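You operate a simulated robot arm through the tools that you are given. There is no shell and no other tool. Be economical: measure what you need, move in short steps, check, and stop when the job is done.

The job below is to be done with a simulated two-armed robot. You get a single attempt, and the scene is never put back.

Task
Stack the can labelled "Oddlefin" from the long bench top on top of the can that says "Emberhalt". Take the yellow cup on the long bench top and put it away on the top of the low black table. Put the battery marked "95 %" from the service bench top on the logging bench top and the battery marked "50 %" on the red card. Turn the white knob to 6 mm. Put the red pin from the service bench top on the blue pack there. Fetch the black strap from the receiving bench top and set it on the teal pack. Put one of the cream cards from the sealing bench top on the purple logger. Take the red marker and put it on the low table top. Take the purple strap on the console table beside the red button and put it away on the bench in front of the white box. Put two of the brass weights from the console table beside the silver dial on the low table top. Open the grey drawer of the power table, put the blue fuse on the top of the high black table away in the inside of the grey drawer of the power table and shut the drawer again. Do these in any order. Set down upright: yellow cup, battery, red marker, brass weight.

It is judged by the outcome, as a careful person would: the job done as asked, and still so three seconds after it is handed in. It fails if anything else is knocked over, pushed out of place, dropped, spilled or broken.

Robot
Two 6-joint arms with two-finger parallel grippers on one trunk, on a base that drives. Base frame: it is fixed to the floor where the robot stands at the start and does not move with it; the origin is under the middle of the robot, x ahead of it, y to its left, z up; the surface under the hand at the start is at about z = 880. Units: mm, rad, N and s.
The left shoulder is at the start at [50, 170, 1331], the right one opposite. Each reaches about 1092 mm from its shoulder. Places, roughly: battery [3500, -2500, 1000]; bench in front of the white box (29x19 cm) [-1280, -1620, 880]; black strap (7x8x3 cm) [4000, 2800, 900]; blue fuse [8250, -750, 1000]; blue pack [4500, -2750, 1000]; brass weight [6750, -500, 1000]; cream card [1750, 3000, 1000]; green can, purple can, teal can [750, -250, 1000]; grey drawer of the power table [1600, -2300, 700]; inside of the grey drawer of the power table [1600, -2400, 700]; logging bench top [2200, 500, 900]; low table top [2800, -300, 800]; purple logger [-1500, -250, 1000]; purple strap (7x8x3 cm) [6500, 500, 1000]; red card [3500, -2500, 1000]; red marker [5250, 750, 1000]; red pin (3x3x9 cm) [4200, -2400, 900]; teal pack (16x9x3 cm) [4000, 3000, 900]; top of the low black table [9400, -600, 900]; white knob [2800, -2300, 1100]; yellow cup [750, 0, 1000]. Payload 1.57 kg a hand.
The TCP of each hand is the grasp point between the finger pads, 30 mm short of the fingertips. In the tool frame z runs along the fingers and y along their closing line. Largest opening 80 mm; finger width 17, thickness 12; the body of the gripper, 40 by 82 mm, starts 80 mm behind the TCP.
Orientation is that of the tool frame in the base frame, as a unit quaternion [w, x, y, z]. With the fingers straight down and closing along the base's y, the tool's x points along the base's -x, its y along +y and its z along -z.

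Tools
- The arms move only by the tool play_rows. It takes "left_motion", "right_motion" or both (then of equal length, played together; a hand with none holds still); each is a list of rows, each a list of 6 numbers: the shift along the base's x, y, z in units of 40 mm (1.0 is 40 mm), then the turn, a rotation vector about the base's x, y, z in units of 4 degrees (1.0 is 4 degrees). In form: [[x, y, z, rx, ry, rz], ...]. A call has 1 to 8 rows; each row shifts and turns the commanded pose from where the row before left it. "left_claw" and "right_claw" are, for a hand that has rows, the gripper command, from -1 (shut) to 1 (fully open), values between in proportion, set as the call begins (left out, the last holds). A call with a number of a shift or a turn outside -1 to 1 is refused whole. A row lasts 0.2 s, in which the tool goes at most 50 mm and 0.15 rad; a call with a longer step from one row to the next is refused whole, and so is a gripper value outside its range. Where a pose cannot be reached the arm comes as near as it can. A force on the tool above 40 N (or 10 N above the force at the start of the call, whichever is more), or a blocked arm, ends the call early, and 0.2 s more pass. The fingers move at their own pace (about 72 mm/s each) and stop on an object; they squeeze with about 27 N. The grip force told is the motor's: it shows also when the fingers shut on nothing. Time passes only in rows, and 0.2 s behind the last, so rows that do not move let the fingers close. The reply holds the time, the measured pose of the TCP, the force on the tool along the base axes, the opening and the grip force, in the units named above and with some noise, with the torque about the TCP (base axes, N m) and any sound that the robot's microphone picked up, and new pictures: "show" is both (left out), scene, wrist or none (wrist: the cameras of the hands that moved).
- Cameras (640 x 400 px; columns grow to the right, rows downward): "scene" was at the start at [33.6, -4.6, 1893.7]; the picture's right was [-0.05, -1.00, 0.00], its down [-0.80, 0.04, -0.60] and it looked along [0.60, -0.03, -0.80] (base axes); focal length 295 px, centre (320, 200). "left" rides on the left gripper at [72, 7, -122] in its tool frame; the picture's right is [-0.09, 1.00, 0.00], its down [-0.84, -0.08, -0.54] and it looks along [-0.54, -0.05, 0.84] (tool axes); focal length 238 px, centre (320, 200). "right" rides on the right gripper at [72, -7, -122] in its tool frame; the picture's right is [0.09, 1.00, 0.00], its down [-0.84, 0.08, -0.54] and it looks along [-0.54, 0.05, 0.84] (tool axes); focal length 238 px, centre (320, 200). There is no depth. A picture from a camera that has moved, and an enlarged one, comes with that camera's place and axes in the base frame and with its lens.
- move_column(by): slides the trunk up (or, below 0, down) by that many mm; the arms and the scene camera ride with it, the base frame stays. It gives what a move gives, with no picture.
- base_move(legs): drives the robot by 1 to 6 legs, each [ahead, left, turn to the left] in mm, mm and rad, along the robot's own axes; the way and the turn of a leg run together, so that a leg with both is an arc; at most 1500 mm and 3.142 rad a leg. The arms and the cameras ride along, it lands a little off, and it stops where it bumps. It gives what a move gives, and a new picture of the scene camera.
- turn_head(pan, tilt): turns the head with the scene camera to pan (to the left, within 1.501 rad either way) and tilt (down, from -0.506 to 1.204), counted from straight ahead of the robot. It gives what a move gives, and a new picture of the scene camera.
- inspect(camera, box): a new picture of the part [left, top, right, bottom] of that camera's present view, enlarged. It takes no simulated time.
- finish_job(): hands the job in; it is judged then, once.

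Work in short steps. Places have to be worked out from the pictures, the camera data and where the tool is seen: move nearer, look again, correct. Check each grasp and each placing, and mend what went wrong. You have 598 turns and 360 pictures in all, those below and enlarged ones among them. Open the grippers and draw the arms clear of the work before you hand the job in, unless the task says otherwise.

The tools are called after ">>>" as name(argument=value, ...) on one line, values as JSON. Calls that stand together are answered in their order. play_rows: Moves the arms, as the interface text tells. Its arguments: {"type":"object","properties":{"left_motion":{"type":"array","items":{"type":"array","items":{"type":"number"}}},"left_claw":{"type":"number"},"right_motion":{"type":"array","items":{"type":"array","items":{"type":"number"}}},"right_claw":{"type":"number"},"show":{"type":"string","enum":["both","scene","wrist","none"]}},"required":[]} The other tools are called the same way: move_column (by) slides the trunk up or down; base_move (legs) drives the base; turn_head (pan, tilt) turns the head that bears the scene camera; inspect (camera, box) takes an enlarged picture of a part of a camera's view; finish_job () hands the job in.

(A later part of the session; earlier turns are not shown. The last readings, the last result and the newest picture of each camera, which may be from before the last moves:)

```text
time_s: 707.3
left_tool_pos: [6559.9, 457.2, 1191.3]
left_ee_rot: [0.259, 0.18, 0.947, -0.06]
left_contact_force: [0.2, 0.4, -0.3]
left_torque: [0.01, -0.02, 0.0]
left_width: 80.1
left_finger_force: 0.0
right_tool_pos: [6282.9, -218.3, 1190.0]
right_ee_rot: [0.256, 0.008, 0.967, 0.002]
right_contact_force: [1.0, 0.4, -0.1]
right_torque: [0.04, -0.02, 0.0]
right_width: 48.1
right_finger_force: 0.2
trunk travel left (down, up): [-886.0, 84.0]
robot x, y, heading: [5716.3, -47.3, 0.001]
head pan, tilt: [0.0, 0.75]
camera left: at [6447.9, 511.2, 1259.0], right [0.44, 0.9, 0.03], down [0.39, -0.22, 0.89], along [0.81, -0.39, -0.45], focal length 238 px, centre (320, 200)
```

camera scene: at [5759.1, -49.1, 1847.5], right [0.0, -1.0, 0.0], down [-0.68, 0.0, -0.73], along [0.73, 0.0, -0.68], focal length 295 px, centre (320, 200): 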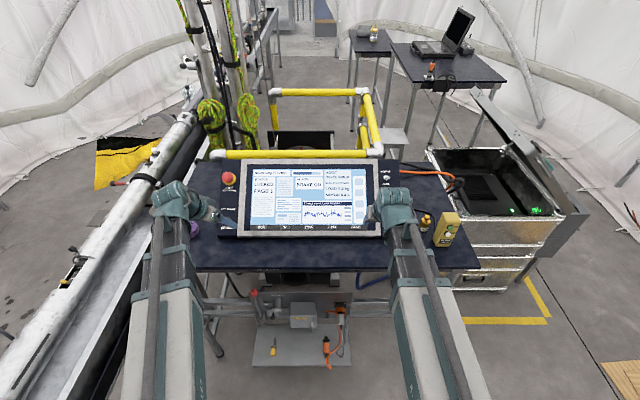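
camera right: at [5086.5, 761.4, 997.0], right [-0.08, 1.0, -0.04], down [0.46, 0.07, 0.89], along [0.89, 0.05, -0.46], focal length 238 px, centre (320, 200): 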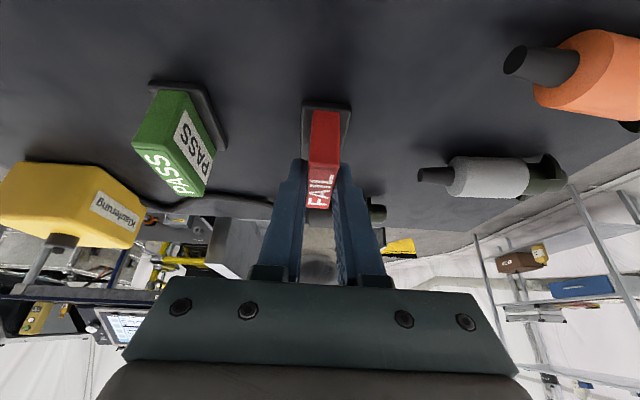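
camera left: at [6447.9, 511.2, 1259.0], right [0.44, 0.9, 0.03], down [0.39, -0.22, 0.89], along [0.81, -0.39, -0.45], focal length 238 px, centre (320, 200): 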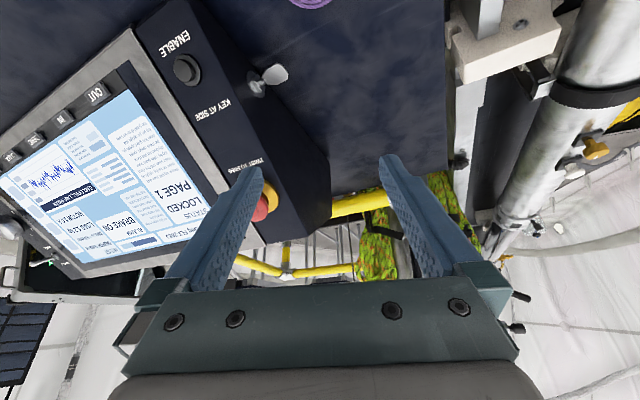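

>>> play_rows(left_motion=[[-0.9, 0, 0, 0, 0, 0], [-0.9, 0, 0, 0, 0, 0]], show="none")

>>> inspect(camera="left", box=[220, 0, 420, 100])

```text
time_s: 707.9
left_tool_pos: [6486.8, 456.6, 1192.5]
left_ee_rot: [0.258, 0.18, 0.947, -0.061]
left_contact_force: [-0.8, 0.1, -0.2]
left_torque: [0.0, 0.01, -0.03]
left_width: 79.9
left_finger_force: 0.1
right_tool_pos: [6280.9, -218.6, 1190.7]
right_ee_rot: [0.256, 0.008, 0.967, 0.002]
right_contact_force: [0.5, 0.7, 0.0]
right_torque: [0.0, 0.01, 0.02]
right_width: 48.1
right_finger_force: 0.1
trunk travel left (down, up): [-886.0, 84.0]
robot x, y, heading: [5715.6, -51.3, -0.003]
head pan, tilt: [0.0, 0.75]
```

```text
3.20 times, centred on (320, 50) of left
camera zoom: at [6374.1, 510.6, 1259.3], right [0.44, 0.9, 0.03], down [0.39, -0.22, 0.9], along [0.81, -0.39, -0.45], focal length 763 px, centre (320, 680)
```

zoom: 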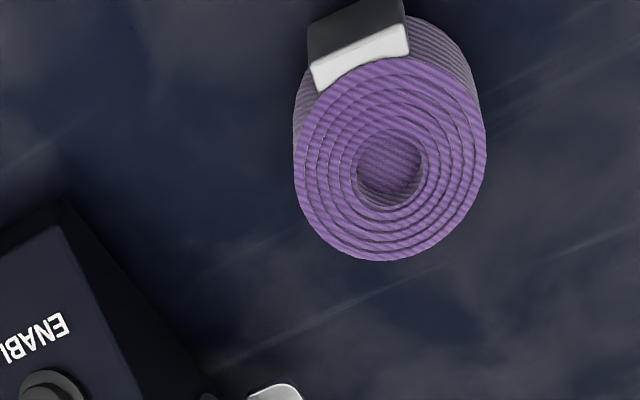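

Strap centre ≈(6529, 469). I align and lower to grip.

>>> play_rows(left_motion=[[0.52, 0.14, 0, 0, 0, 0], [0.52, 0.14, 0, 0, 0, 0]], show="none")

>>> move_column(by=-150)

>>> inspect(camera="left", box=[160, 0, 480, 220])

```text
time_s: 708.5
left_tool_pos: [6530.4, 470.5, 1190.5]
left_ee_rot: [0.258, 0.18, 0.947, -0.06]
left_contact_force: [-1.2, 0.2, -0.1]
left_torque: [0.04, 0.01, -0.01]
left_width: 79.9
left_finger_force: 0.1
right_tool_pos: [6282.9, -219.5, 1188.8]
right_ee_rot: [0.256, 0.007, 0.967, 0.003]
right_contact_force: [-0.3, 0.5, -0.6]
right_torque: [0.0, 0.02, 0.02]
right_width: 48.2
right_finger_force: 0.1
trunk travel left (down, up): [-886.0, 84.0]
robot x, y, heading: [5716.8, -48.6, 0.001]
head pan, tilt: [0.0, 0.75]
```

```text
time_s: 710.3
left_tool_pos: [6529.7, 468.4, 1041.8]
left_ee_rot: [0.257, 0.179, 0.948, -0.06]
left_contact_force: [-0.1, -0.4, 0.1]
left_torque: [0.0, 0.0, 0.01]
left_width: 80.0
left_finger_force: 0.1
right_tool_pos: [6282.8, -218.8, 1040.5]
right_ee_rot: [0.257, 0.007, 0.966, 0.002]
right_contact_force: [0.0, -0.4, 0.7]
right_torque: [0.03, -0.02, 0.02]
right_width: 48.0
right_finger_force: 0.0
trunk travel left (down, up): [-736.0, 234.0]
robot x, y, heading: [5713.3, -45.1, 0.0]
head pan, tilt: [0.0, 0.75]
```

```text
1.82 times, centred on (320, 110) of left
camera zoom: at [6417.2, 522.7, 1109.2], right [0.44, 0.9, 0.03], down [0.39, -0.22, 0.89], along [0.81, -0.39, -0.45], focal length 433 px, centre (320, 364)
```

zoom: 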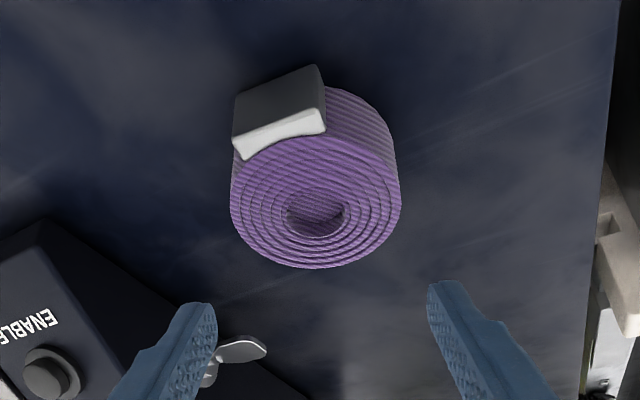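

>>> move_column(by=-61)

>>> play_rows(left_motion=[[0, 0, 0, 0, 0, 0], [0, 0, 0, 0, 0, 0], [0, 0, 0, 0, 0, 0]], left_claw=-1, show="none")

>>> move_column(by=60)

>>> inspect(camera="left", box=[160, 0, 480, 300])

```text
time_s: 711.3
left_tool_pos: [6529.8, 469.2, 980.7]
left_ee_rot: [0.258, 0.179, 0.948, -0.06]
left_contact_force: [1.8, 0.2, 3.7]
left_torque: [0.16, -0.1, -0.01]
left_width: 79.8
left_finger_force: 0.0
right_tool_pos: [6282.8, -219.0, 979.2]
right_ee_rot: [0.256, 0.008, 0.967, 0.002]
right_contact_force: [0.3, 1.3, -0.5]
right_torque: [0.0, 0.01, 0.0]
right_width: 48.0
right_finger_force: 0.1
trunk travel left (down, up): [-675.0, 295.0]
robot x, y, heading: [5715.9, -54.8, -0.001]
head pan, tilt: [0.0, 0.75]
```

```text
time_s: 712.1
left_tool_pos: [6527.4, 470.0, 981.1]
left_ee_rot: [0.258, 0.179, 0.948, -0.06]
left_contact_force: [-0.2, 1.6, 3.0]
left_torque: [0.16, 0.01, 0.06]
left_width: 66.6
left_finger_force: 27.4
right_tool_pos: [6282.8, -219.9, 977.8]
right_ee_rot: [0.256, 0.008, 0.967, 0.002]
right_contact_force: [0.3, -0.2, 0.2]
right_torque: [0.02, 0.04, 0.0]
right_width: 48.0
right_finger_force: 0.0
trunk travel left (down, up): [-675.0, 295.0]
robot x, y, heading: [5715.9, -50.6, -0.001]
head pan, tilt: [0.0, 0.75]
```

```text
time_s: 713.1
left_tool_pos: [6528.5, 469.5, 1041.5]
left_ee_rot: [0.257, 0.18, 0.948, -0.061]
left_contact_force: [0.4, 0.3, -0.5]
left_torque: [0.01, 0.01, 0.0]
left_width: 67.0
left_finger_force: 26.7
right_tool_pos: [6282.4, -218.9, 1038.2]
right_ee_rot: [0.257, 0.009, 0.966, 0.001]
right_contact_force: [-0.2, 0.1, 0.4]
right_torque: [-0.03, -0.01, 0.03]
right_width: 48.0
right_finger_force: 0.1
trunk travel left (down, up): [-735.0, 235.0]
robot x, y, heading: [5713.6, -48.1, 0.002]
head pan, tilt: [0.0, 0.75]
```

```text
1.33 times, centred on (320, 150) of left
camera zoom: at [6417.5, 522.8, 1107.8], right [0.44, 0.9, 0.03], down [0.39, -0.22, 0.89], along [0.81, -0.39, -0.45], focal length 318 px, centre (320, 267)
```

zoom: 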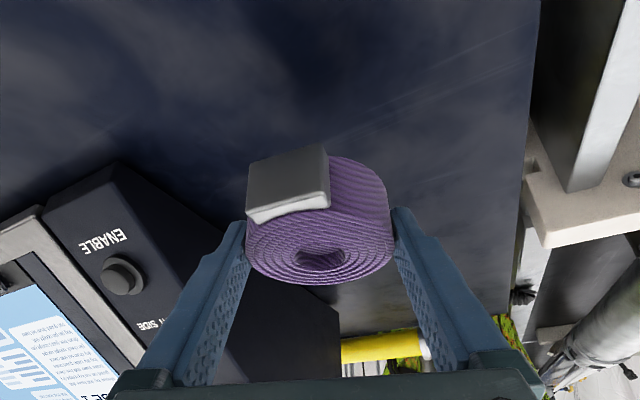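

The purple strap is held. I lift, retract, and drive west/north to the sealing bench for the cream card.

>>> move_column(by=220)

>>> play_rows(left_motion=[[-0.95, 0, 0, 0, 0, 0], [-0.95, 0, 0, 0, 0, 0], [-0.95, 0, 0, 0, 0, 0], [-0.95, 0, 0, 0, 0, 0], [-0.95, -0.2, 0, 0, 0, 0], [-0.9, -0.4, 0, 0, 0, 0], [-0.9, -0.4, 0, 0, 0, 0], [-0.9, -0.4, 0, 0, 0, 0]], show="none")

>>> base_move(legs=[[-400, -250, 0], [0, 0, 3.14], [1080, -100, 0], [0, -1400, 0], [0, -400, 0], [1400, 0, 0]])

```text
time_s: 715.4
left_tool_pos: [6529.8, 469.0, 1261.3]
left_ee_rot: [0.257, 0.18, 0.948, -0.06]
left_contact_force: [-0.8, 0.8, -0.9]
left_torque: [-0.01, 0.04, 0.01]
left_width: 66.5
left_finger_force: 26.9
right_tool_pos: [6282.7, -217.6, 1258.6]
right_ee_rot: [0.257, 0.009, 0.966, 0.001]
right_contact_force: [-0.3, 0.4, 0.1]
right_torque: [-0.04, 0.0, -0.02]
right_width: 47.9
right_finger_force: 0.0
trunk travel left (down, up): [-955.0, 15.0]
robot x, y, heading: [5718.6, -48.0, 0.004]
head pan, tilt: [0.0, 0.75]
```

```text
time_s: 717.2
left_tool_pos: [6229.0, 412.7, 1259.9]
left_ee_rot: [0.258, 0.179, 0.948, -0.059]
left_contact_force: [0.2, -0.3, -0.9]
left_torque: [0.02, 0.0, 0.02]
left_width: 66.6
left_finger_force: 27.4
right_tool_pos: [6281.1, -219.1, 1260.1]
right_ee_rot: [0.257, 0.008, 0.966, 0.002]
right_contact_force: [0.1, 0.4, 0.4]
right_torque: [0.03, -0.01, 0.01]
right_width: 48.1
right_finger_force: 0.0
trunk travel left (down, up): [-955.0, 15.0]
robot x, y, heading: [5715.1, -50.8, 0.0]
head pan, tilt: [0.0, 0.75]
```

```text
time_s: 748.1
left_tool_pos: [2251.5, 1064.3, 1259.6]
left_ee_rot: [-0.059, 0.949, -0.172, -0.258]
left_contact_force: [-0.6, 0.6, -1.0]
left_torque: [0.0, -0.01, 0.01]
left_width: 66.2
left_finger_force: 26.9
right_tool_pos: [2187.9, 1696.9, 1259.1]
right_ee_rot: [0.005, 0.967, 0.0, -0.256]
right_contact_force: [-0.7, -0.2, -0.1]
right_torque: [0.04, 0.02, 0.02]
right_width: 48.0
right_finger_force: 0.0
trunk travel left (down, up): [-955.0, 15.0]
robot x, y, heading: [2756.4, 1538.3, -3.124]
head pan, tilt: [0.0, 0.75]
camera scene: at [2714.2, 1535.3, 1916.6], right [-0.02, 1.0, 0.0], down [0.68, 0.01, -0.73], along [-0.73, -0.01, -0.68], focal length 295 px, centre (320, 200)
```

scene: 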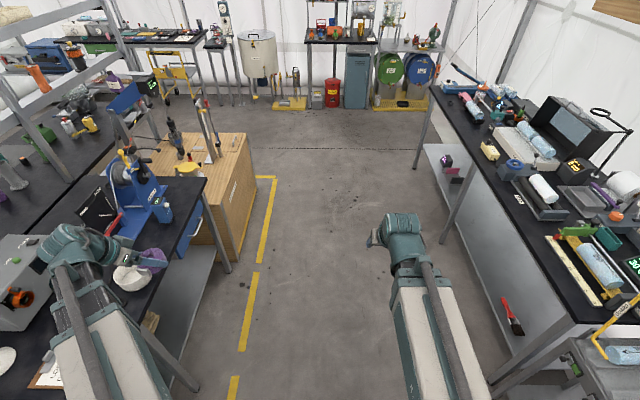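

The way is clear. I drive to x ≈ 1750 and face the sealing bench.

>>> base_move(legs=[[1000, -200, 0], [0, 0, -1.58]])

>>> inspect(camera="scene", box=[80, 60, 600, 300])

```text
time_s: 757.2
left_tool_pos: [1294.8, 2238.5, 1260.4]
left_ee_rot: [0.225, -0.54, 0.799, 0.139]
left_contact_force: [0.5, 0.0, -0.7]
left_torque: [0.0, 0.0, 0.01]
left_width: 65.9
left_finger_force: 27.2
right_tool_pos: [1927.4, 2289.3, 1259.5]
right_ee_rot: [0.181, -0.675, 0.691, 0.182]
right_contact_force: [-0.3, -0.5, 0.3]
right_torque: [-0.03, 0.0, -0.01]
right_width: 47.7
right_finger_force: 0.1
trunk travel left (down, up): [-955.0, 15.0]
robot x, y, heading: [1750.3, 1725.3, 1.563]
head pan, tilt: [0.0, 0.75]
camera scene: at [1753.4, 1764.6, 1916.6], right [1.0, -0.01, 0.0], down [-0.01, -0.68, -0.73], along [0.01, 0.73, -0.68], focal length 295 px, centre (320, 200)
```

scene: 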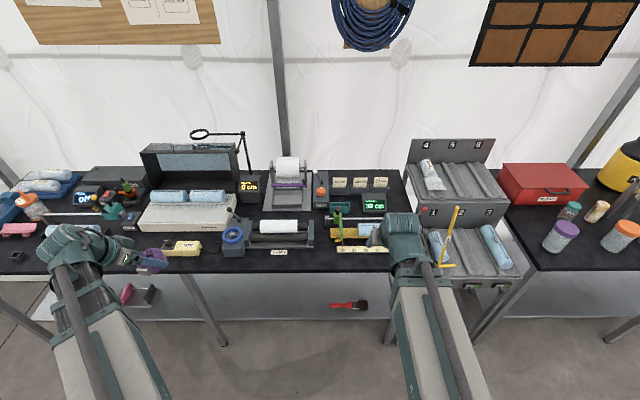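

```text
1.23 times, centred on (340, 180) of scene
camera zoom: at [1753.4, 1764.6, 1916.6], right [1.0, -0.01, 0.0], down [-0.01, -0.68, -0.73], along [0.01, 0.73, -0.68], focal length 363 px, centre (295, 225)
```

zoom: 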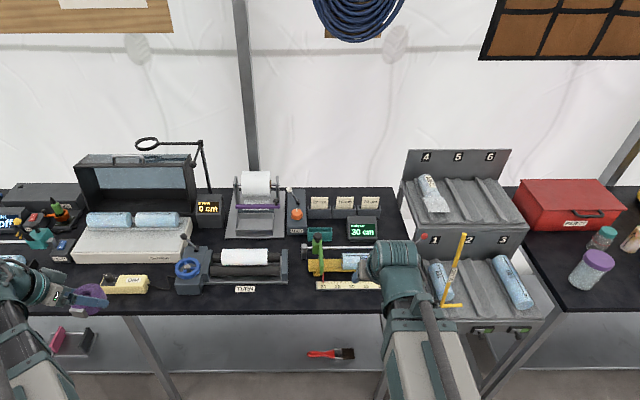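

>>> inspect(camera="scene", box=[310, 165, 410, 225])

>>> inspect(camera="right", box=[0, 0, 640, 400])

```text
6.40 times, centred on (360, 195) of scene
camera zoom: at [1753.4, 1764.6, 1916.6], right [1.0, -0.01, 0.0], down [-0.01, -0.68, -0.73], along [0.01, 0.73, -0.68], focal length 1888 px, centre (64, 232)
```

zoom: 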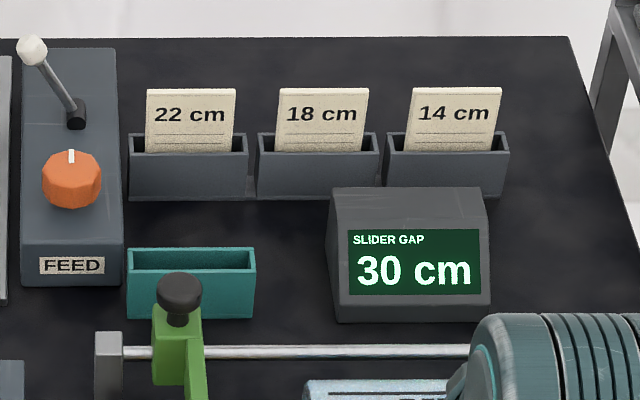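

```text
1.00 times, centred on (320, 200) of right (not enlarged: the box is as wide or as high as the picture)
camera zoom: at [1933.1, 2165.3, 1330.0], right [-1.0, -0.06, -0.04], down [-0.06, 0.46, 0.89], along [-0.03, 0.89, -0.46], focal length 238 px, centre (320, 200)
```

zoom: 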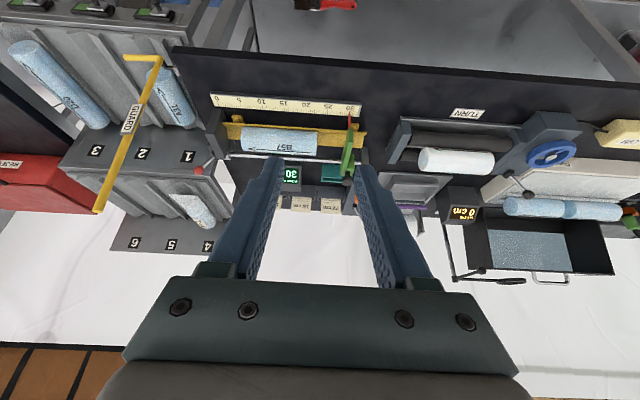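

Three cream cards (22/18/14 cm) stand in slots; I take the middle one at ≈(1973, 2926), gripping its side edges. I set the right hand vertical, tuck the left, and move in.

>>> play_rows(right_motion=[[0, 0, 0, -1, 0, 0], [0, 0, 0, -1, 0, 0], [0, 0, 0, -1, 0, 0], [0, 0, 0, -1, 0, 0], [0, 0, 0, -1, 0, 0], [0, 0, 0, -1, 0, 0], [0, 0, 0, -1, 0, 0], [0, 0, 0, -0.45, 0, 0]], right_claw=1, left_motion=[[-0.5, -0.95, 0, 0, 0, 0], [-0.5, -0.95, 0, 0, 0, 0], [-0.5, -0.95, 0, 0, 0, 0], [-0.5, -0.95, 0, 0, 0, 0], [-0.5, -0.95, 0, 0, 0, 0], [0, 0, 0, 0, 0, 0], [0, 0, 0, 0, 0, 0], [0, 0, 0, 0, 0, 0]], show="none")

>>> base_move(legs=[[345, -50, 0.008]])

```text
time_s: 759.0
left_tool_pos: [1196.3, 2050.2, 1260.9]
left_ee_rot: [0.225, -0.54, 0.799, 0.139]
left_contact_force: [-0.3, -0.4, -1.4]
left_torque: [-0.05, 0.03, -0.01]
left_width: 66.1
left_finger_force: 26.8
right_tool_pos: [1928.7, 2287.4, 1230.2]
right_ee_rot: [0.0, -0.699, 0.715, -0.002]
right_contact_force: [0.2, -0.7, 1.1]
right_torque: [0.01, -0.01, 0.03]
right_width: 80.2
right_finger_force: 0.1
right hand out of reach, approached as far as the arm can: row 1, 2, 3, 4, 6
trunk travel left (down, up): [-955.0, 15.0]
robot x, y, heading: [1754.8, 1718.8, 1.563]
head pan, tilt: [0.0, 0.75]
```

```text
time_s: 761.3
left_tool_pos: [1241.3, 2394.0, 1259.7]
left_ee_rot: [0.224, -0.545, 0.796, 0.14]
left_contact_force: [0.6, -0.4, -0.9]
left_torque: [-0.03, 0.04, 0.01]
left_width: 65.9
left_finger_force: 26.6
right_tool_pos: [1970.8, 2638.6, 1229.2]
right_ee_rot: [0.0, -0.704, 0.711, -0.002]
right_contact_force: [0.1, 1.9, -0.1]
right_torque: [-0.03, 0.02, 0.01]
right_width: 80.1
right_finger_force: 0.2
trunk travel left (down, up): [-955.0, 15.0]
robot x, y, heading: [1804.2, 2071.2, 1.57]
head pan, tilt: [0.0, 0.75]
camera scene: at [1802.4, 2113.7, 1916.5], right [1.0, 0.0, 0.0], down [0.0, -0.68, -0.73], along [0.0, 0.73, -0.68], focal length 295 px, centre (320, 200)
```

scene: 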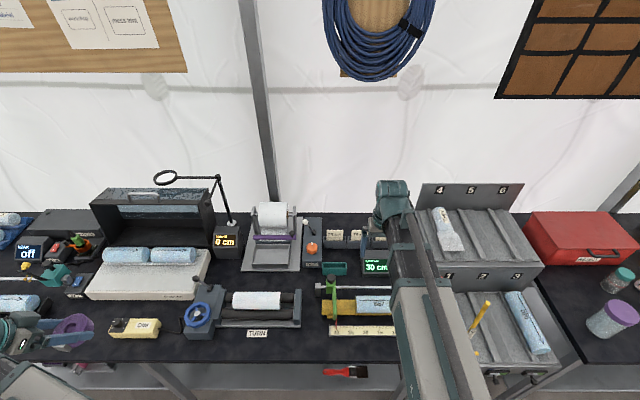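

>>> play_rows(right_motion=[[0, 0.95, 0, 0, 0, 0], [0, 0.95, 0, 0, 0, 0], [0, 0.95, 0, 0, 0, 0], [0, 0.95, 0, 0, 0, 0], [0, 0.95, 0, 0, 0, 0], [0, 0.95, 0, 0, 0, 0]], show="none")

>>> inspect(camera="right", box=[220, 120, 420, 270])

>>> inspect(camera="scene", box=[315, 215, 395, 275])

```text
time_s: 762.7
left_tool_pos: [1242.5, 2393.5, 1259.6]
left_ee_rot: [0.225, -0.544, 0.796, 0.139]
left_contact_force: [0.3, -0.2, -0.8]
left_torque: [-0.04, -0.03, -0.02]
left_width: 65.9
left_finger_force: 27.8
right_tool_pos: [1971.1, 2865.8, 1229.1]
right_ee_rot: [0.0, -0.703, 0.711, -0.002]
right_contact_force: [0.6, -0.6, -0.6]
right_torque: [-0.01, 0.01, 0.0]
right_width: 79.8
right_finger_force: 0.1
trunk travel left (down, up): [-955.0, 15.0]
robot x, y, heading: [1807.6, 2069.0, 1.572]
head pan, tilt: [0.0, 0.75]
```

```text
2.67 times, centred on (320, 195) of right
camera zoom: at [1977.7, 2795.1, 1352.4], right [-1.0, -0.08, 0.0], down [-0.07, 0.84, 0.54], along [-0.04, 0.54, -0.84], focal length 636 px, centre (320, 213)
```

zoom: 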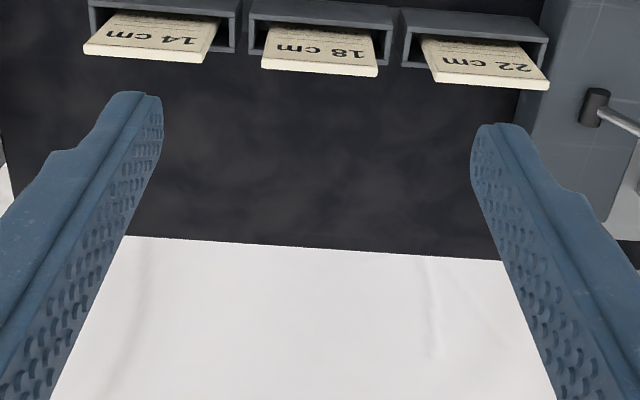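

```text
6.67 times, centred on (355, 245) of scene
camera zoom: at [1802.3, 2113.5, 1916.5], right [1.0, 0.0, 0.0], down [0.0, -0.68, -0.73], along [0.0, 0.73, -0.68], focal length 1966 px, centre (87, -100)
```

zoom: 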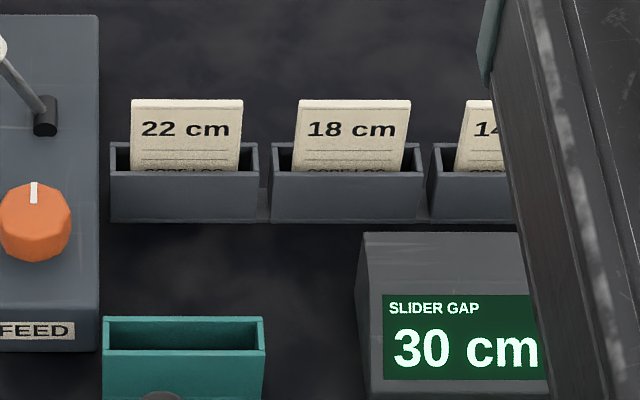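

Card top edge centre ≈(1970, 2928, 985), width 70 mm. I move over it and lower to just above, then check the finger gaps.

>>> play_rows(right_motion=[[-0.02, 0.76, 0, 0, 0, 0], [0, 0.76, 0, 0, 0, 0]], show="none")

>>> move_column(by=-205)

>>> inspect(camera="right", box=[200, 60, 440, 240])

```text
time_s: 763.3
left_tool_pos: [1241.3, 2391.0, 1260.4]
left_ee_rot: [0.223, -0.545, 0.796, 0.14]
left_contact_force: [0.0, 0.1, -0.7]
left_torque: [-0.01, 0.04, 0.01]
left_width: 66.1
left_finger_force: 27.5
right_tool_pos: [1972.7, 2927.2, 1229.0]
right_ee_rot: [0.001, -0.703, 0.711, -0.002]
right_contact_force: [0.1, -0.1, 0.6]
right_torque: [0.01, 0.01, 0.0]
right_width: 79.9
right_finger_force: 0.0
trunk travel left (down, up): [-955.0, 15.0]
robot x, y, heading: [1797.8, 2069.3, 1.574]
head pan, tilt: [0.0, 0.75]
```

```text
time_s: 765.5
left_tool_pos: [1240.9, 2391.8, 1055.1]
left_ee_rot: [0.224, -0.545, 0.796, 0.14]
left_contact_force: [-0.2, 0.2, -1.3]
left_torque: [0.0, 0.01, 0.0]
left_width: 66.2
left_finger_force: 27.0
right_tool_pos: [1972.5, 2926.3, 1025.5]
right_ee_rot: [0.0, -0.704, 0.71, -0.002]
right_contact_force: [-0.1, -0.5, -0.1]
right_torque: [0.0, -0.01, -0.01]
right_width: 80.3
right_finger_force: 0.0
trunk travel left (down, up): [-750.0, 220.0]
robot x, y, heading: [1803.5, 2068.3, 1.574]
head pan, tilt: [0.0, 0.75]
```

```text
2.22 times, centred on (320, 150) of right
camera zoom: at [1978.3, 2854.7, 1148.0], right [-1.0, -0.08, 0.0], down [-0.07, 0.84, 0.54], along [-0.04, 0.54, -0.84], focal length 530 px, centre (320, 311)
```

zoom: 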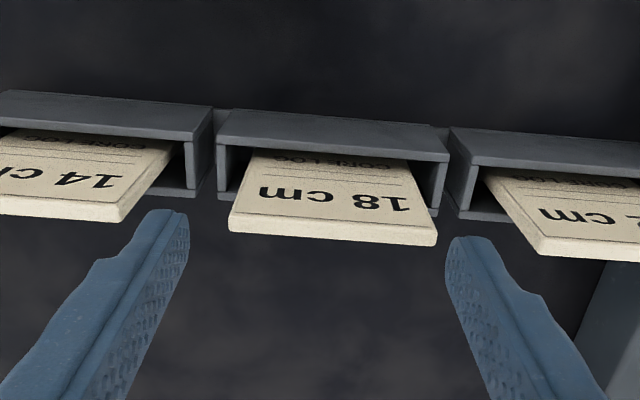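

I shift 4 mm in −x, lower to 972 and close on the card's edges.

>>> play_rows(right_motion=[[-0.1, 0.03, 0, 0, 0, 0]], show="none")

>>> move_column(by=-53)

>>> play_rows(right_motion=[[0, 0, 0, 0, 0, 0], [0, 0, 0, 0, 0, 0], [0, 0, 0, 0, 0, 0]], right_claw=-1, show="none")

>>> move_column(by=130)

>>> inspect(camera="right", box=[160, 40, 480, 300])

```text
time_s: 765.9
left_tool_pos: [1242.5, 2393.2, 1054.7]
left_ee_rot: [0.224, -0.545, 0.796, 0.14]
left_contact_force: [0.6, -0.1, -1.8]
left_torque: [0.0, 0.01, 0.0]
left_width: 65.7
left_finger_force: 27.6
right_tool_pos: [1967.8, 2927.6, 1025.6]
right_ee_rot: [0.001, -0.703, 0.711, -0.002]
right_contact_force: [-0.5, -0.5, 0.1]
right_torque: [-0.03, -0.01, -0.03]
right_width: 80.1
right_finger_force: 0.1
trunk travel left (down, up): [-750.0, 220.0]
robot x, y, heading: [1802.9, 2067.5, 1.575]
head pan, tilt: [0.0, 0.75]
```

```text
time_s: 766.8
left_tool_pos: [1241.5, 2392.0, 1002.7]
left_ee_rot: [0.223, -0.546, 0.795, 0.14]
left_contact_force: [-0.5, 0.2, -0.7]
left_torque: [0.03, 0.02, -0.03]
left_width: 65.9
left_finger_force: 27.2
right_tool_pos: [1967.3, 2927.9, 971.2]
right_ee_rot: [0.001, -0.703, 0.711, -0.002]
right_contact_force: [0.7, 0.2, 0.9]
right_torque: [-0.04, 0.02, -0.04]
right_width: 79.8
right_finger_force: 0.1
trunk travel left (down, up): [-697.0, 273.0]
robot x, y, heading: [1799.1, 2072.3, 1.576]
head pan, tilt: [0.0, 0.75]
```

```text
time_s: 767.6
left_tool_pos: [1241.7, 2391.1, 1002.4]
left_ee_rot: [0.224, -0.545, 0.796, 0.14]
left_contact_force: [-0.1, -0.5, -1.0]
left_torque: [-0.04, -0.01, 0.0]
left_width: 66.0
left_finger_force: 27.0
right_tool_pos: [1969.2, 2927.5, 972.0]
right_ee_rot: [0.0, -0.703, 0.711, -0.002]
right_contact_force: [0.2, 0.5, 0.9]
right_torque: [0.04, 0.04, 0.0]
right_width: 69.1
right_finger_force: 27.2
trunk travel left (down, up): [-697.0, 273.0]
robot x, y, heading: [1803.7, 2071.7, 1.575]
head pan, tilt: [0.0, 0.75]
```

```text
time_s: 769.2
left_tool_pos: [1242.2, 2392.4, 1132.7]
left_ee_rot: [0.225, -0.545, 0.795, 0.14]
left_contact_force: [1.0, -0.6, -1.3]
left_torque: [0.01, -0.02, 0.01]
left_width: 66.0
left_finger_force: 26.9
right_tool_pos: [1968.1, 2927.4, 1100.4]
right_ee_rot: [0.001, -0.703, 0.711, -0.002]
right_contact_force: [-0.2, -0.7, -0.6]
right_torque: [0.03, -0.02, -0.02]
right_width: 68.9
right_finger_force: 27.2
trunk travel left (down, up): [-827.0, 143.0]
robot x, y, heading: [1803.1, 2072.5, 1.578]
head pan, tilt: [0.0, 0.75]
```

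```text
1.54 times, centred on (320, 170) of right
camera zoom: at [1974.4, 2856.4, 1224.7], right [-1.0, -0.08, 0.0], down [-0.07, 0.84, 0.54], along [-0.04, 0.54, -0.84], focal length 367 px, centre (320, 246)
```

zoom: 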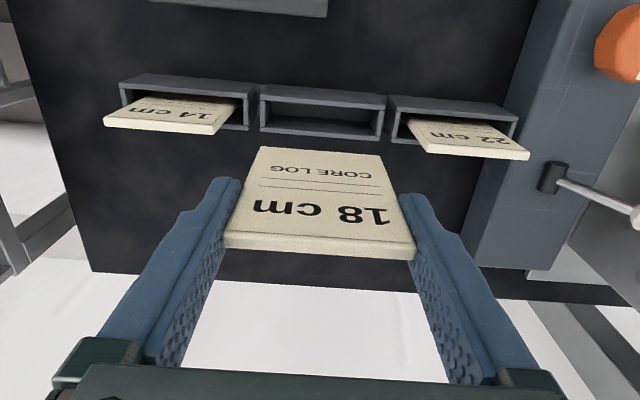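

The card (18 cm, CORE LOG) is out. I retract, raise and drive west to look for the purple logger.

>>> play_rows(right_motion=[[0, -0.95, 0, 0, 0, 0], [0, -0.95, 0, 0, 0, 0], [0, -0.95, 0, 0, 0, 0], [0, -0.95, 0, 0, 0, 0], [0, -0.95, 0, 0, 0, 0], [0, -0.95, 0, 0, 0, 0], [0, -0.95, 0, 0, 0, 0], [0, -0.95, 0, 0, 0, 0]], show="none")

>>> move_column(by=130)

>>> base_move(legs=[[-450, 0, 0], [0, 0, 1.57], [1450, 0, 0]])

>>> turn_head(pan=0.35, tilt=0.5)

```text
time_s: 771.0
left_tool_pos: [1242.9, 2391.0, 1133.7]
left_ee_rot: [0.224, -0.545, 0.796, 0.141]
left_contact_force: [-0.3, -0.4, -1.9]
left_torque: [0.0, -0.03, 0.01]
left_width: 66.1
left_finger_force: 27.3
right_tool_pos: [1967.9, 2621.4, 1102.3]
right_ee_rot: [0.001, -0.704, 0.711, -0.001]
right_contact_force: [0.0, 0.2, -0.3]
right_torque: [-0.01, -0.01, 0.03]
right_width: 69.2
right_finger_force: 27.0
trunk travel left (down, up): [-827.0, 143.0]
robot x, y, heading: [1799.9, 2065.9, 1.578]
head pan, tilt: [0.0, 0.75]
```

```text
time_s: 772.6
left_tool_pos: [1241.1, 2391.8, 1261.6]
left_ee_rot: [0.223, -0.545, 0.796, 0.141]
left_contact_force: [0.4, -0.3, -1.5]
left_torque: [-0.02, 0.06, -0.03]
left_width: 65.8
left_finger_force: 27.2
right_tool_pos: [1967.4, 2623.0, 1231.4]
right_ee_rot: [0.001, -0.704, 0.71, -0.001]
right_contact_force: [-0.8, 0.1, -0.8]
right_torque: [0.0, -0.03, 0.0]
right_width: 69.2
right_finger_force: 26.6
trunk travel left (down, up): [-957.0, 13.0]
robot x, y, heading: [1804.2, 2069.2, 1.576]
head pan, tilt: [0.0, 0.75]
```

```text
time_s: 785.9
left_tool_pos: [16.3, 1078.7, 1262.3]
left_ee_rot: [-0.062, 0.947, -0.185, -0.257]
left_contact_force: [1.1, -1.0, -1.4]
left_torque: [0.0, -0.02, -0.03]
left_width: 65.9
left_finger_force: 27.0
right_tool_pos: [-203.7, 1809.8, 1231.9]
right_ee_rot: [-0.002, 1.0, -0.014, 0.001]
right_contact_force: [-0.4, 0.1, 0.7]
right_torque: [0.03, -0.02, 0.0]
right_width: 69.1
right_finger_force: 26.6
trunk travel left (down, up): [-957.0, 13.0]
robot x, y, heading: [346.0, 1636.3, 3.128]
head pan, tilt: [0.0, 0.75]
camera scene: at [302.8, 1636.4, 1918.6], right [0.01, 1.0, 0.0], down [0.68, -0.01, -0.73], along [-0.73, 0.01, -0.68], focal length 295 px, centre (320, 200)
```

scene: 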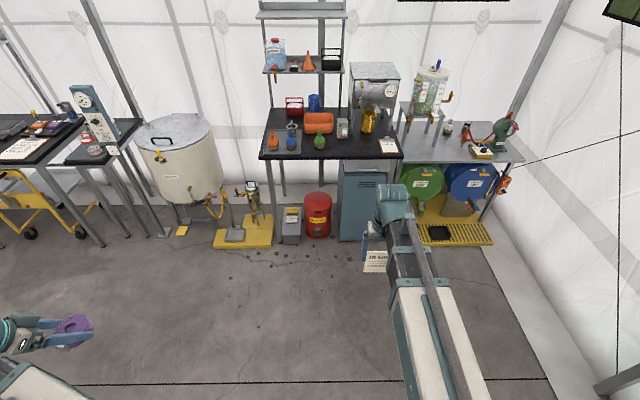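

```text
time_s: 786.8
left_tool_pos: [16.5, 1080.6, 1262.2]
left_ee_rot: [-0.061, 0.947, -0.184, -0.257]
left_contact_force: [0.4, -0.3, -0.6]
left_torque: [-0.02, 0.0, 0.01]
left_width: 65.9
left_finger_force: 27.2
right_tool_pos: [-202.6, 1810.2, 1232.5]
right_ee_rot: [-0.002, 1.0, -0.013, 0.002]
right_contact_force: [0.6, -0.6, -0.1]
right_torque: [0.0, 0.0, -0.02]
right_width: 69.1
right_finger_force: 26.8
trunk travel left (down, up): [-957.0, 13.0]
robot x, y, heading: [351.1, 1635.8, 3.128]
head pan, tilt: [0.351, 0.499]
camera scene: at [300.2, 1605.2, 1940.5], right [-0.33, 0.94, 0.0], down [0.45, 0.16, -0.88], along [-0.83, -0.29, -0.48], focal length 295 px, centre (320, 200)
```

scene: 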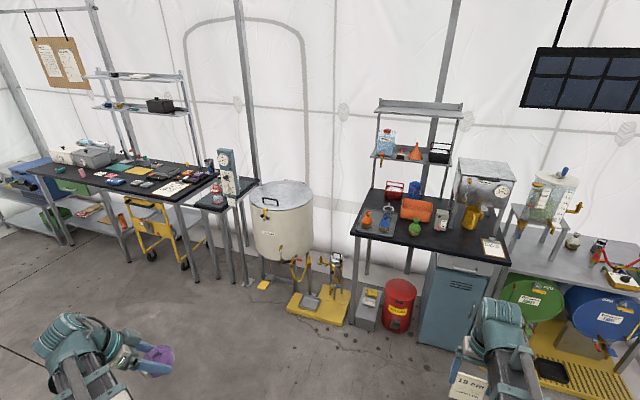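

The loggers' bench is on the west wall further left. I drive forward 800 then strafe left to y ≈ −250.

>>> base_move(legs=[[780, 0, 0.012], [0, 1400, 0], [0, 480, 0]])

>>> turn_head(pan=0.0, tilt=0.7)

```text
time_s: 800.0
left_tool_pos: [-743.9, -817.7, 1262.6]
left_ee_rot: [-0.06, 0.948, -0.179, -0.257]
left_contact_force: [-0.2, -0.4, -1.0]
left_torque: [0.0, 0.01, -0.02]
left_width: 66.1
left_finger_force: 27.4
right_tool_pos: [-973.8, -90.8, 1231.4]
right_ee_rot: [-0.003, 1.0, -0.007, 0.001]
right_contact_force: [-0.2, -0.9, -0.2]
right_torque: [0.03, 0.02, 0.02]
right_width: 69.1
right_finger_force: 27.0
trunk travel left (down, up): [-957.0, 13.0]
robot x, y, heading: [-424.2, -255.2, -3.139]
head pan, tilt: [0.351, 0.499]
camera scene: at [-466.6, -290.1, 1940.5], right [-0.34, 0.94, 0.0], down [0.45, 0.17, -0.88], along [-0.82, -0.3, -0.48], focal length 295 px, centre (320, 200)
```

scene: 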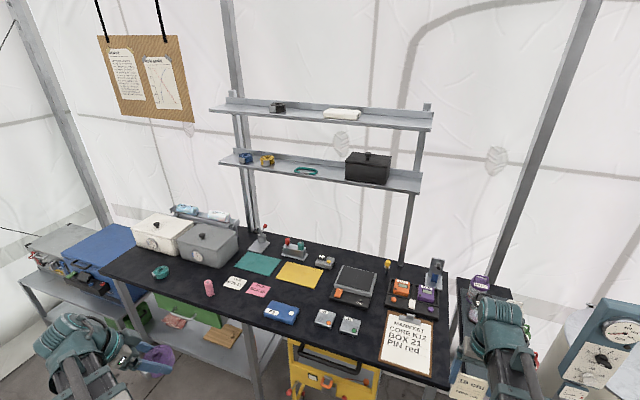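

```text
time_s: 800.9
left_tool_pos: [-744.6, -818.4, 1262.0]
left_ee_rot: [-0.06, 0.948, -0.18, -0.257]
left_contact_force: [0.1, 0.3, -1.8]
left_torque: [0.03, 0.01, 0.01]
left_width: 65.7
left_finger_force: 26.6
right_tool_pos: [-971.9, -89.8, 1230.9]
right_ee_rot: [-0.002, 1.0, -0.007, 0.0]
right_contact_force: [0.4, 0.2, -0.6]
right_torque: [0.01, 0.01, 0.03]
right_width: 69.4
right_finger_force: 26.1
trunk travel left (down, up): [-957.0, 13.0]
robot x, y, heading: [-421.3, -254.9, -3.143]
head pan, tilt: [0.0, 0.7]
camera scene: at [-466.2, -257.9, 1922.9], right [0.0, 1.0, 0.0], down [0.64, 0.0, -0.77], along [-0.77, 0.0, -0.64], focal length 295 px, centre (320, 200)
```

scene: 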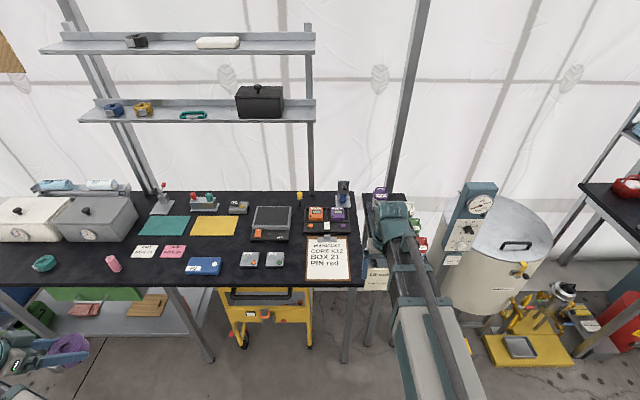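

I see the purple device in a dock at ≈(−1576, −166) and the white box at the bench's left end. I enlarge the dock.

>>> inspect(camera="scene", box=[290, 175, 400, 290])

>>> inspect(camera="scene", box=[0, 170, 160, 300])

```text
3.48 times, centred on (345, 232) of scene
camera zoom: at [-466.2, -257.9, 1922.9], right [0.0, 1.0, 0.0], down [0.64, 0.0, -0.77], along [-0.77, 0.0, -0.64], focal length 1026 px, centre (233, 87)
```

zoom: 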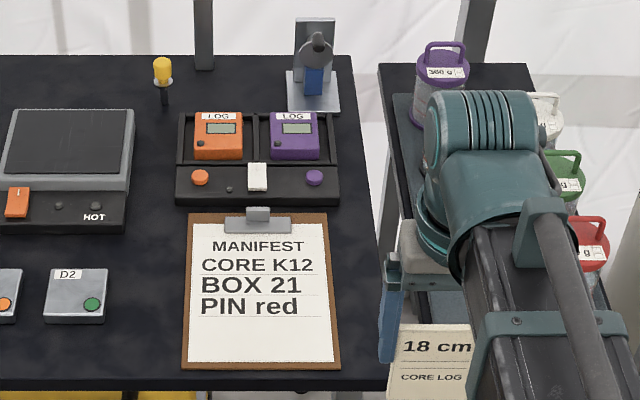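

```text
3.08 times, centred on (80, 235) of scene
camera zoom: at [-466.2, -257.9, 1922.9], right [0.0, 1.0, 0.0], down [0.64, 0.0, -0.77], along [-0.77, 0.0, -0.64], focal length 908 px, centre (1058, 92)
```

zoom: 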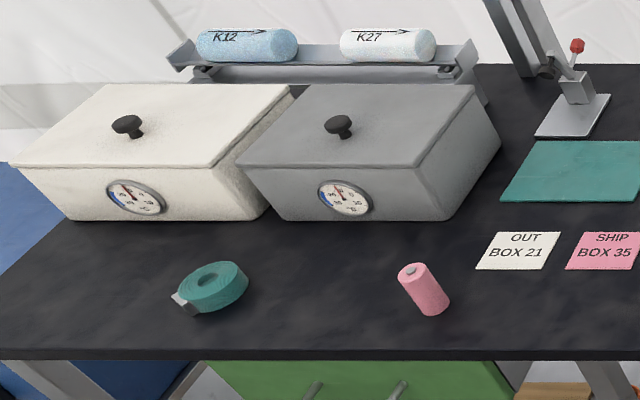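

The purple "LOG" device sits in the dock. I'll lay the card on it with the hand tilted ~68° so the card is nearly flat. I move the base so the right arm lines up with it.

>>> base_move(legs=[[200, 80, 0.003]])

>>> inspect(camera="scene", box=[280, 190, 420, 310])

```text
time_s: 802.5
left_tool_pos: [-941.6, -900.7, 1261.5]
left_ee_rot: [-0.06, 0.948, -0.176, -0.257]
left_contact_force: [-0.1, 0.0, -2.1]
left_torque: [-0.02, -0.01, 0.0]
left_width: 66.0
left_finger_force: 26.7
right_tool_pos: [-1175.6, -174.3, 1233.3]
right_ee_rot: [-0.002, 1.0, -0.004, 0.001]
right_contact_force: [0.2, -1.1, -0.2]
right_torque: [0.01, -0.03, -0.03]
right_width: 69.3
right_finger_force: 27.1
trunk travel left (down, up): [-957.0, 13.0]
robot x, y, heading: [-618.8, -335.6, -3.135]
head pan, tilt: [0.0, 0.7]
camera scene: at [-667.8, -340.0, 1922.8], right [-0.01, 1.0, 0.0], down [0.64, 0.01, -0.76], along [-0.76, -0.01, -0.64], focal length 295 px, centre (320, 200)
```

scene: 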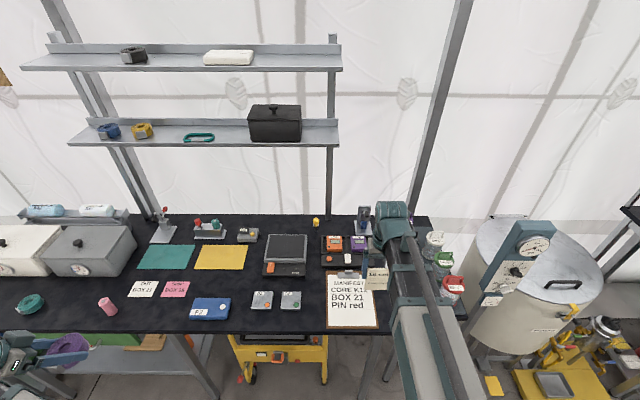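

```text
3.33 times, centred on (350, 250) of scene
camera zoom: at [-667.8, -340.0, 1922.8], right [-0.01, 1.0, 0.0], down [0.64, 0.01, -0.76], along [-0.76, -0.01, -0.64], focal length 983 px, centre (220, 33)
```

zoom: 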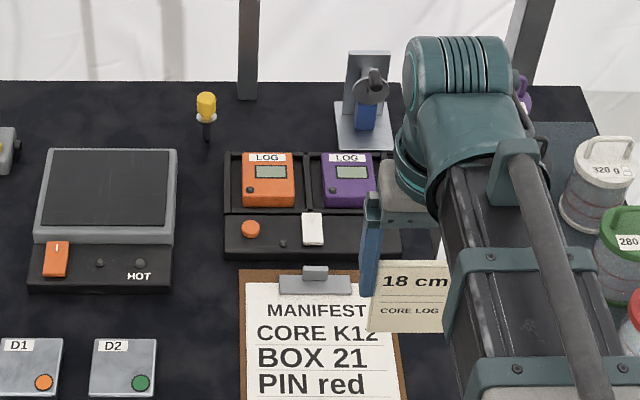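

>>> play_rows(right_motion=[[-0.9, 0, 0, 0, 0, 0], [-0.9, 0, 0, 0, 0, 0], [-0.9, 0, 0, 0, 0, 0], [-0.9, 0, 0, 0, 0, 0]], show="wrist")

```text
time_s: 803.5
left_tool_pos: [-941.4, -901.0, 1261.7]
left_ee_rot: [-0.059, 0.948, -0.176, -0.257]
left_contact_force: [0.1, -0.1, -0.8]
left_torque: [0.0, 0.02, 0.05]
left_width: 66.0
left_finger_force: 26.8
right_tool_pos: [-1318.3, -176.3, 1232.2]
right_ee_rot: [-0.002, 1.0, -0.004, 0.0]
right_contact_force: [0.6, 0.0, -0.1]
right_torque: [0.0, -0.01, -0.01]
right_width: 68.9
right_finger_force: 26.8
trunk travel left (down, up): [-957.0, 13.0]
robot x, y, heading: [-620.5, -334.3, -3.135]
head pan, tilt: [0.0, 0.7]
camera right: at [-1246.2, -169.8, 1354.6], right [0.08, -1.0, 0.0], down [-0.84, -0.07, 0.54], along [-0.54, -0.04, -0.84], focal length 238 px, centre (320, 200)
```

right: 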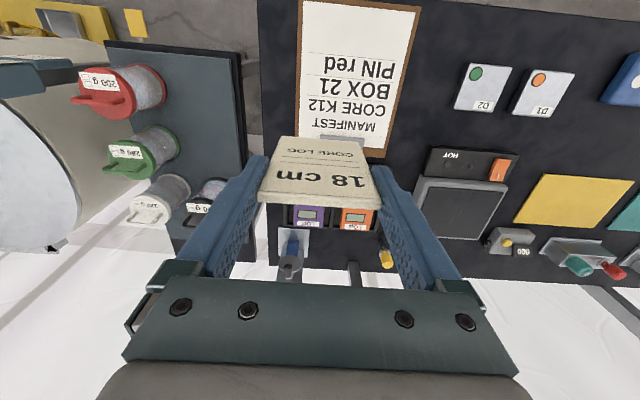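

Logger top centre ≈(−1574, −167), z ≈ 915. I tilt the right hand to 68° while moving forward.

>>> play_rows(right_motion=[[-0.2, 0.03, 0, 0, 1, 0], [-0.2, 0.03, 0, 0, 1, 0], [-0.2, 0.03, 0, 0, 1, 0], [-0.2, 0.03, 0, 0, 1, 0], [-0.2, 0.03, 0, 0, 1, 0], [-0.2, 0.03, 0, 0, 1, 0], [-0.2, 0.03, 0, 0, 1, 0], [-0.2, 0, 0, 0, 1, 0]], show="none")

>>> play_rows(right_motion=[[-0.2, 0, 0, 0, 1, 0], [-0.2, 0, 0, 0, 1, 0], [-0.2, 0, 0, 0, 1, 0], [-0.2, 0, 0, 0, 1, 0], [-0.2, 0, 0, 0, 1, 0], [-0.2, 0, 0, 0, 1, 0], [-0.2, 0, 0, 0, 1, 0], [-0.2, 0, 0, 0, 1, 0]], show="wrist")

```text
time_s: 805.3
left_tool_pos: [-940.1, -901.1, 1262.6]
left_ee_rot: [-0.061, 0.948, -0.176, -0.258]
left_contact_force: [-0.1, -0.3, -1.4]
left_torque: [-0.03, -0.02, -0.02]
left_width: 65.9
left_finger_force: 27.3
right_tool_pos: [-1381.5, -168.0, 1265.9]
right_ee_rot: [-0.001, 0.962, -0.004, -0.274]
right_contact_force: [-0.7, 0.2, -0.4]
right_torque: [0.0, 0.0, -0.01]
right_width: 69.4
right_finger_force: 27.0
right hand out of reach, approached as far as the arm can: row 3, 4, 5, 6, 7, 8
trunk travel left (down, up): [-957.0, 13.0]
robot x, y, heading: [-618.9, -338.3, -3.136]
head pan, tilt: [0.0, 0.7]
```

```text
time_s: 807.1
left_tool_pos: [-941.1, -901.1, 1263.0]
left_ee_rot: [-0.06, 0.948, -0.176, -0.257]
left_contact_force: [0.3, 0.3, -1.6]
left_torque: [-0.03, 0.02, 0.0]
left_width: 66.3
left_finger_force: 26.9
right_tool_pos: [-1444.8, -167.4, 1355.1]
right_ee_rot: [0.0, 0.848, -0.004, -0.529]
right_contact_force: [-0.3, 0.5, 0.4]
right_torque: [0.0, -0.01, -0.03]
right_width: 68.9
right_finger_force: 27.1
right hand out of reach, approached as far as the arm can: row 1, 2, 3, 4, 5, 6, 7, 8
trunk travel left (down, up): [-957.0, 13.0]
robot x, y, heading: [-616.9, -339.2, -3.133]
head pan, tilt: [0.0, 0.7]
camera right: at [-1303.7, -161.7, 1345.1], right [0.03, -1.0, -0.08], down [0.12, -0.07, 0.99], along [-0.99, -0.04, 0.12], focal length 238 px, centre (320, 200)
```

right: 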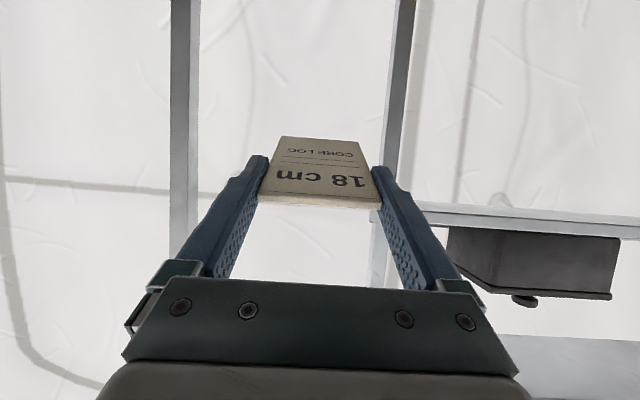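

One more tilt row, advance to x ≈ −1533, then lower most of the way.

>>> play_rows(right_motion=[[-0.55, 0, 0, 0, 1, 0], [-0.55, 0, 0, 0, 0, 0], [-0.55, 0, 0, 0, 0, 0], [-0.55, 0, 0, 0, 0, 0]], show="none")

>>> move_column(by=-370)

>>> inspect(camera="right", box=[160, 0, 480, 260])

>>> inspect(camera="scene", box=[270, 130, 430, 290])

```text
time_s: 808.1
left_tool_pos: [-941.4, -900.9, 1262.5]
left_ee_rot: [-0.06, 0.948, -0.176, -0.257]
left_contact_force: [-1.1, 0.5, -1.1]
left_torque: [0.0, -0.03, 0.03]
left_width: 66.0
left_finger_force: 27.1
right_tool_pos: [-1535.2, -165.8, 1367.6]
right_ee_rot: [0.001, 0.83, -0.004, -0.558]
right_contact_force: [-0.1, 0.8, -0.5]
right_torque: [-0.01, -0.03, 0.0]
right_width: 69.0
right_finger_force: 26.7
right hand out of reach, approached as far as the arm can: row 1
trunk travel left (down, up): [-957.0, 13.0]
robot x, y, heading: [-618.6, -334.5, -3.136]
head pan, tilt: [0.0, 0.7]
```

```text
time_s: 811.7
left_tool_pos: [-939.4, -900.7, 892.7]
left_ee_rot: [-0.06, 0.948, -0.175, -0.257]
left_contact_force: [-0.4, -0.2, -0.9]
left_torque: [-0.03, 0.02, -0.01]
left_width: 66.0
left_finger_force: 27.4
right_tool_pos: [-1533.7, -166.6, 999.5]
right_ee_rot: [0.001, 0.83, -0.004, -0.558]
right_contact_force: [0.7, 0.0, -0.4]
right_torque: [-0.03, -0.01, -0.01]
right_width: 69.1
right_finger_force: 26.7
trunk travel left (down, up): [-587.0, 383.0]
robot x, y, heading: [-621.9, -338.4, -3.131]
head pan, tilt: [0.0, 0.7]
```

```text
1.54 times, centred on (320, 130) of right
camera zoom: at [-1392.7, -160.4, 979.2], right [0.03, -1.0, -0.08], down [0.18, -0.07, 0.98], along [-0.98, -0.04, 0.18], focal length 367 px, centre (320, 308)
```

zoom: 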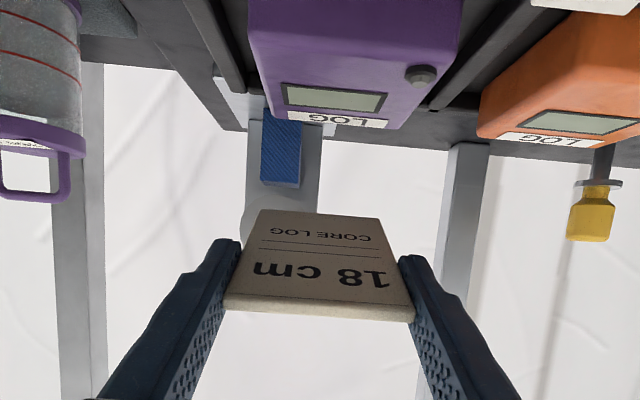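

```text
2.50 times, centred on (350, 210) of scene
camera zoom: at [-666.0, -339.2, 1552.9], right [-0.01, 1.0, 0.0], down [0.64, 0.0, -0.76], along [-0.76, -0.01, -0.64], focal length 737 px, centre (245, 175)
```

zoom: 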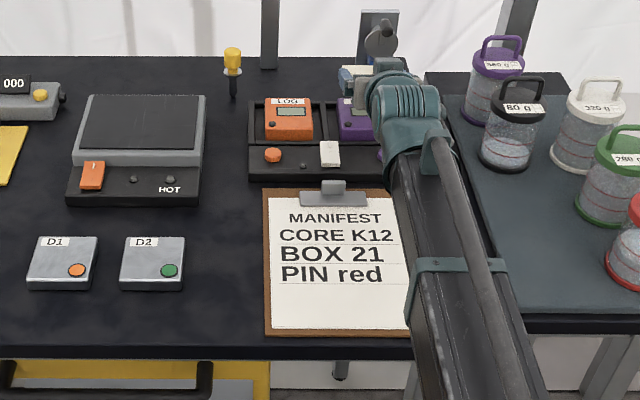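

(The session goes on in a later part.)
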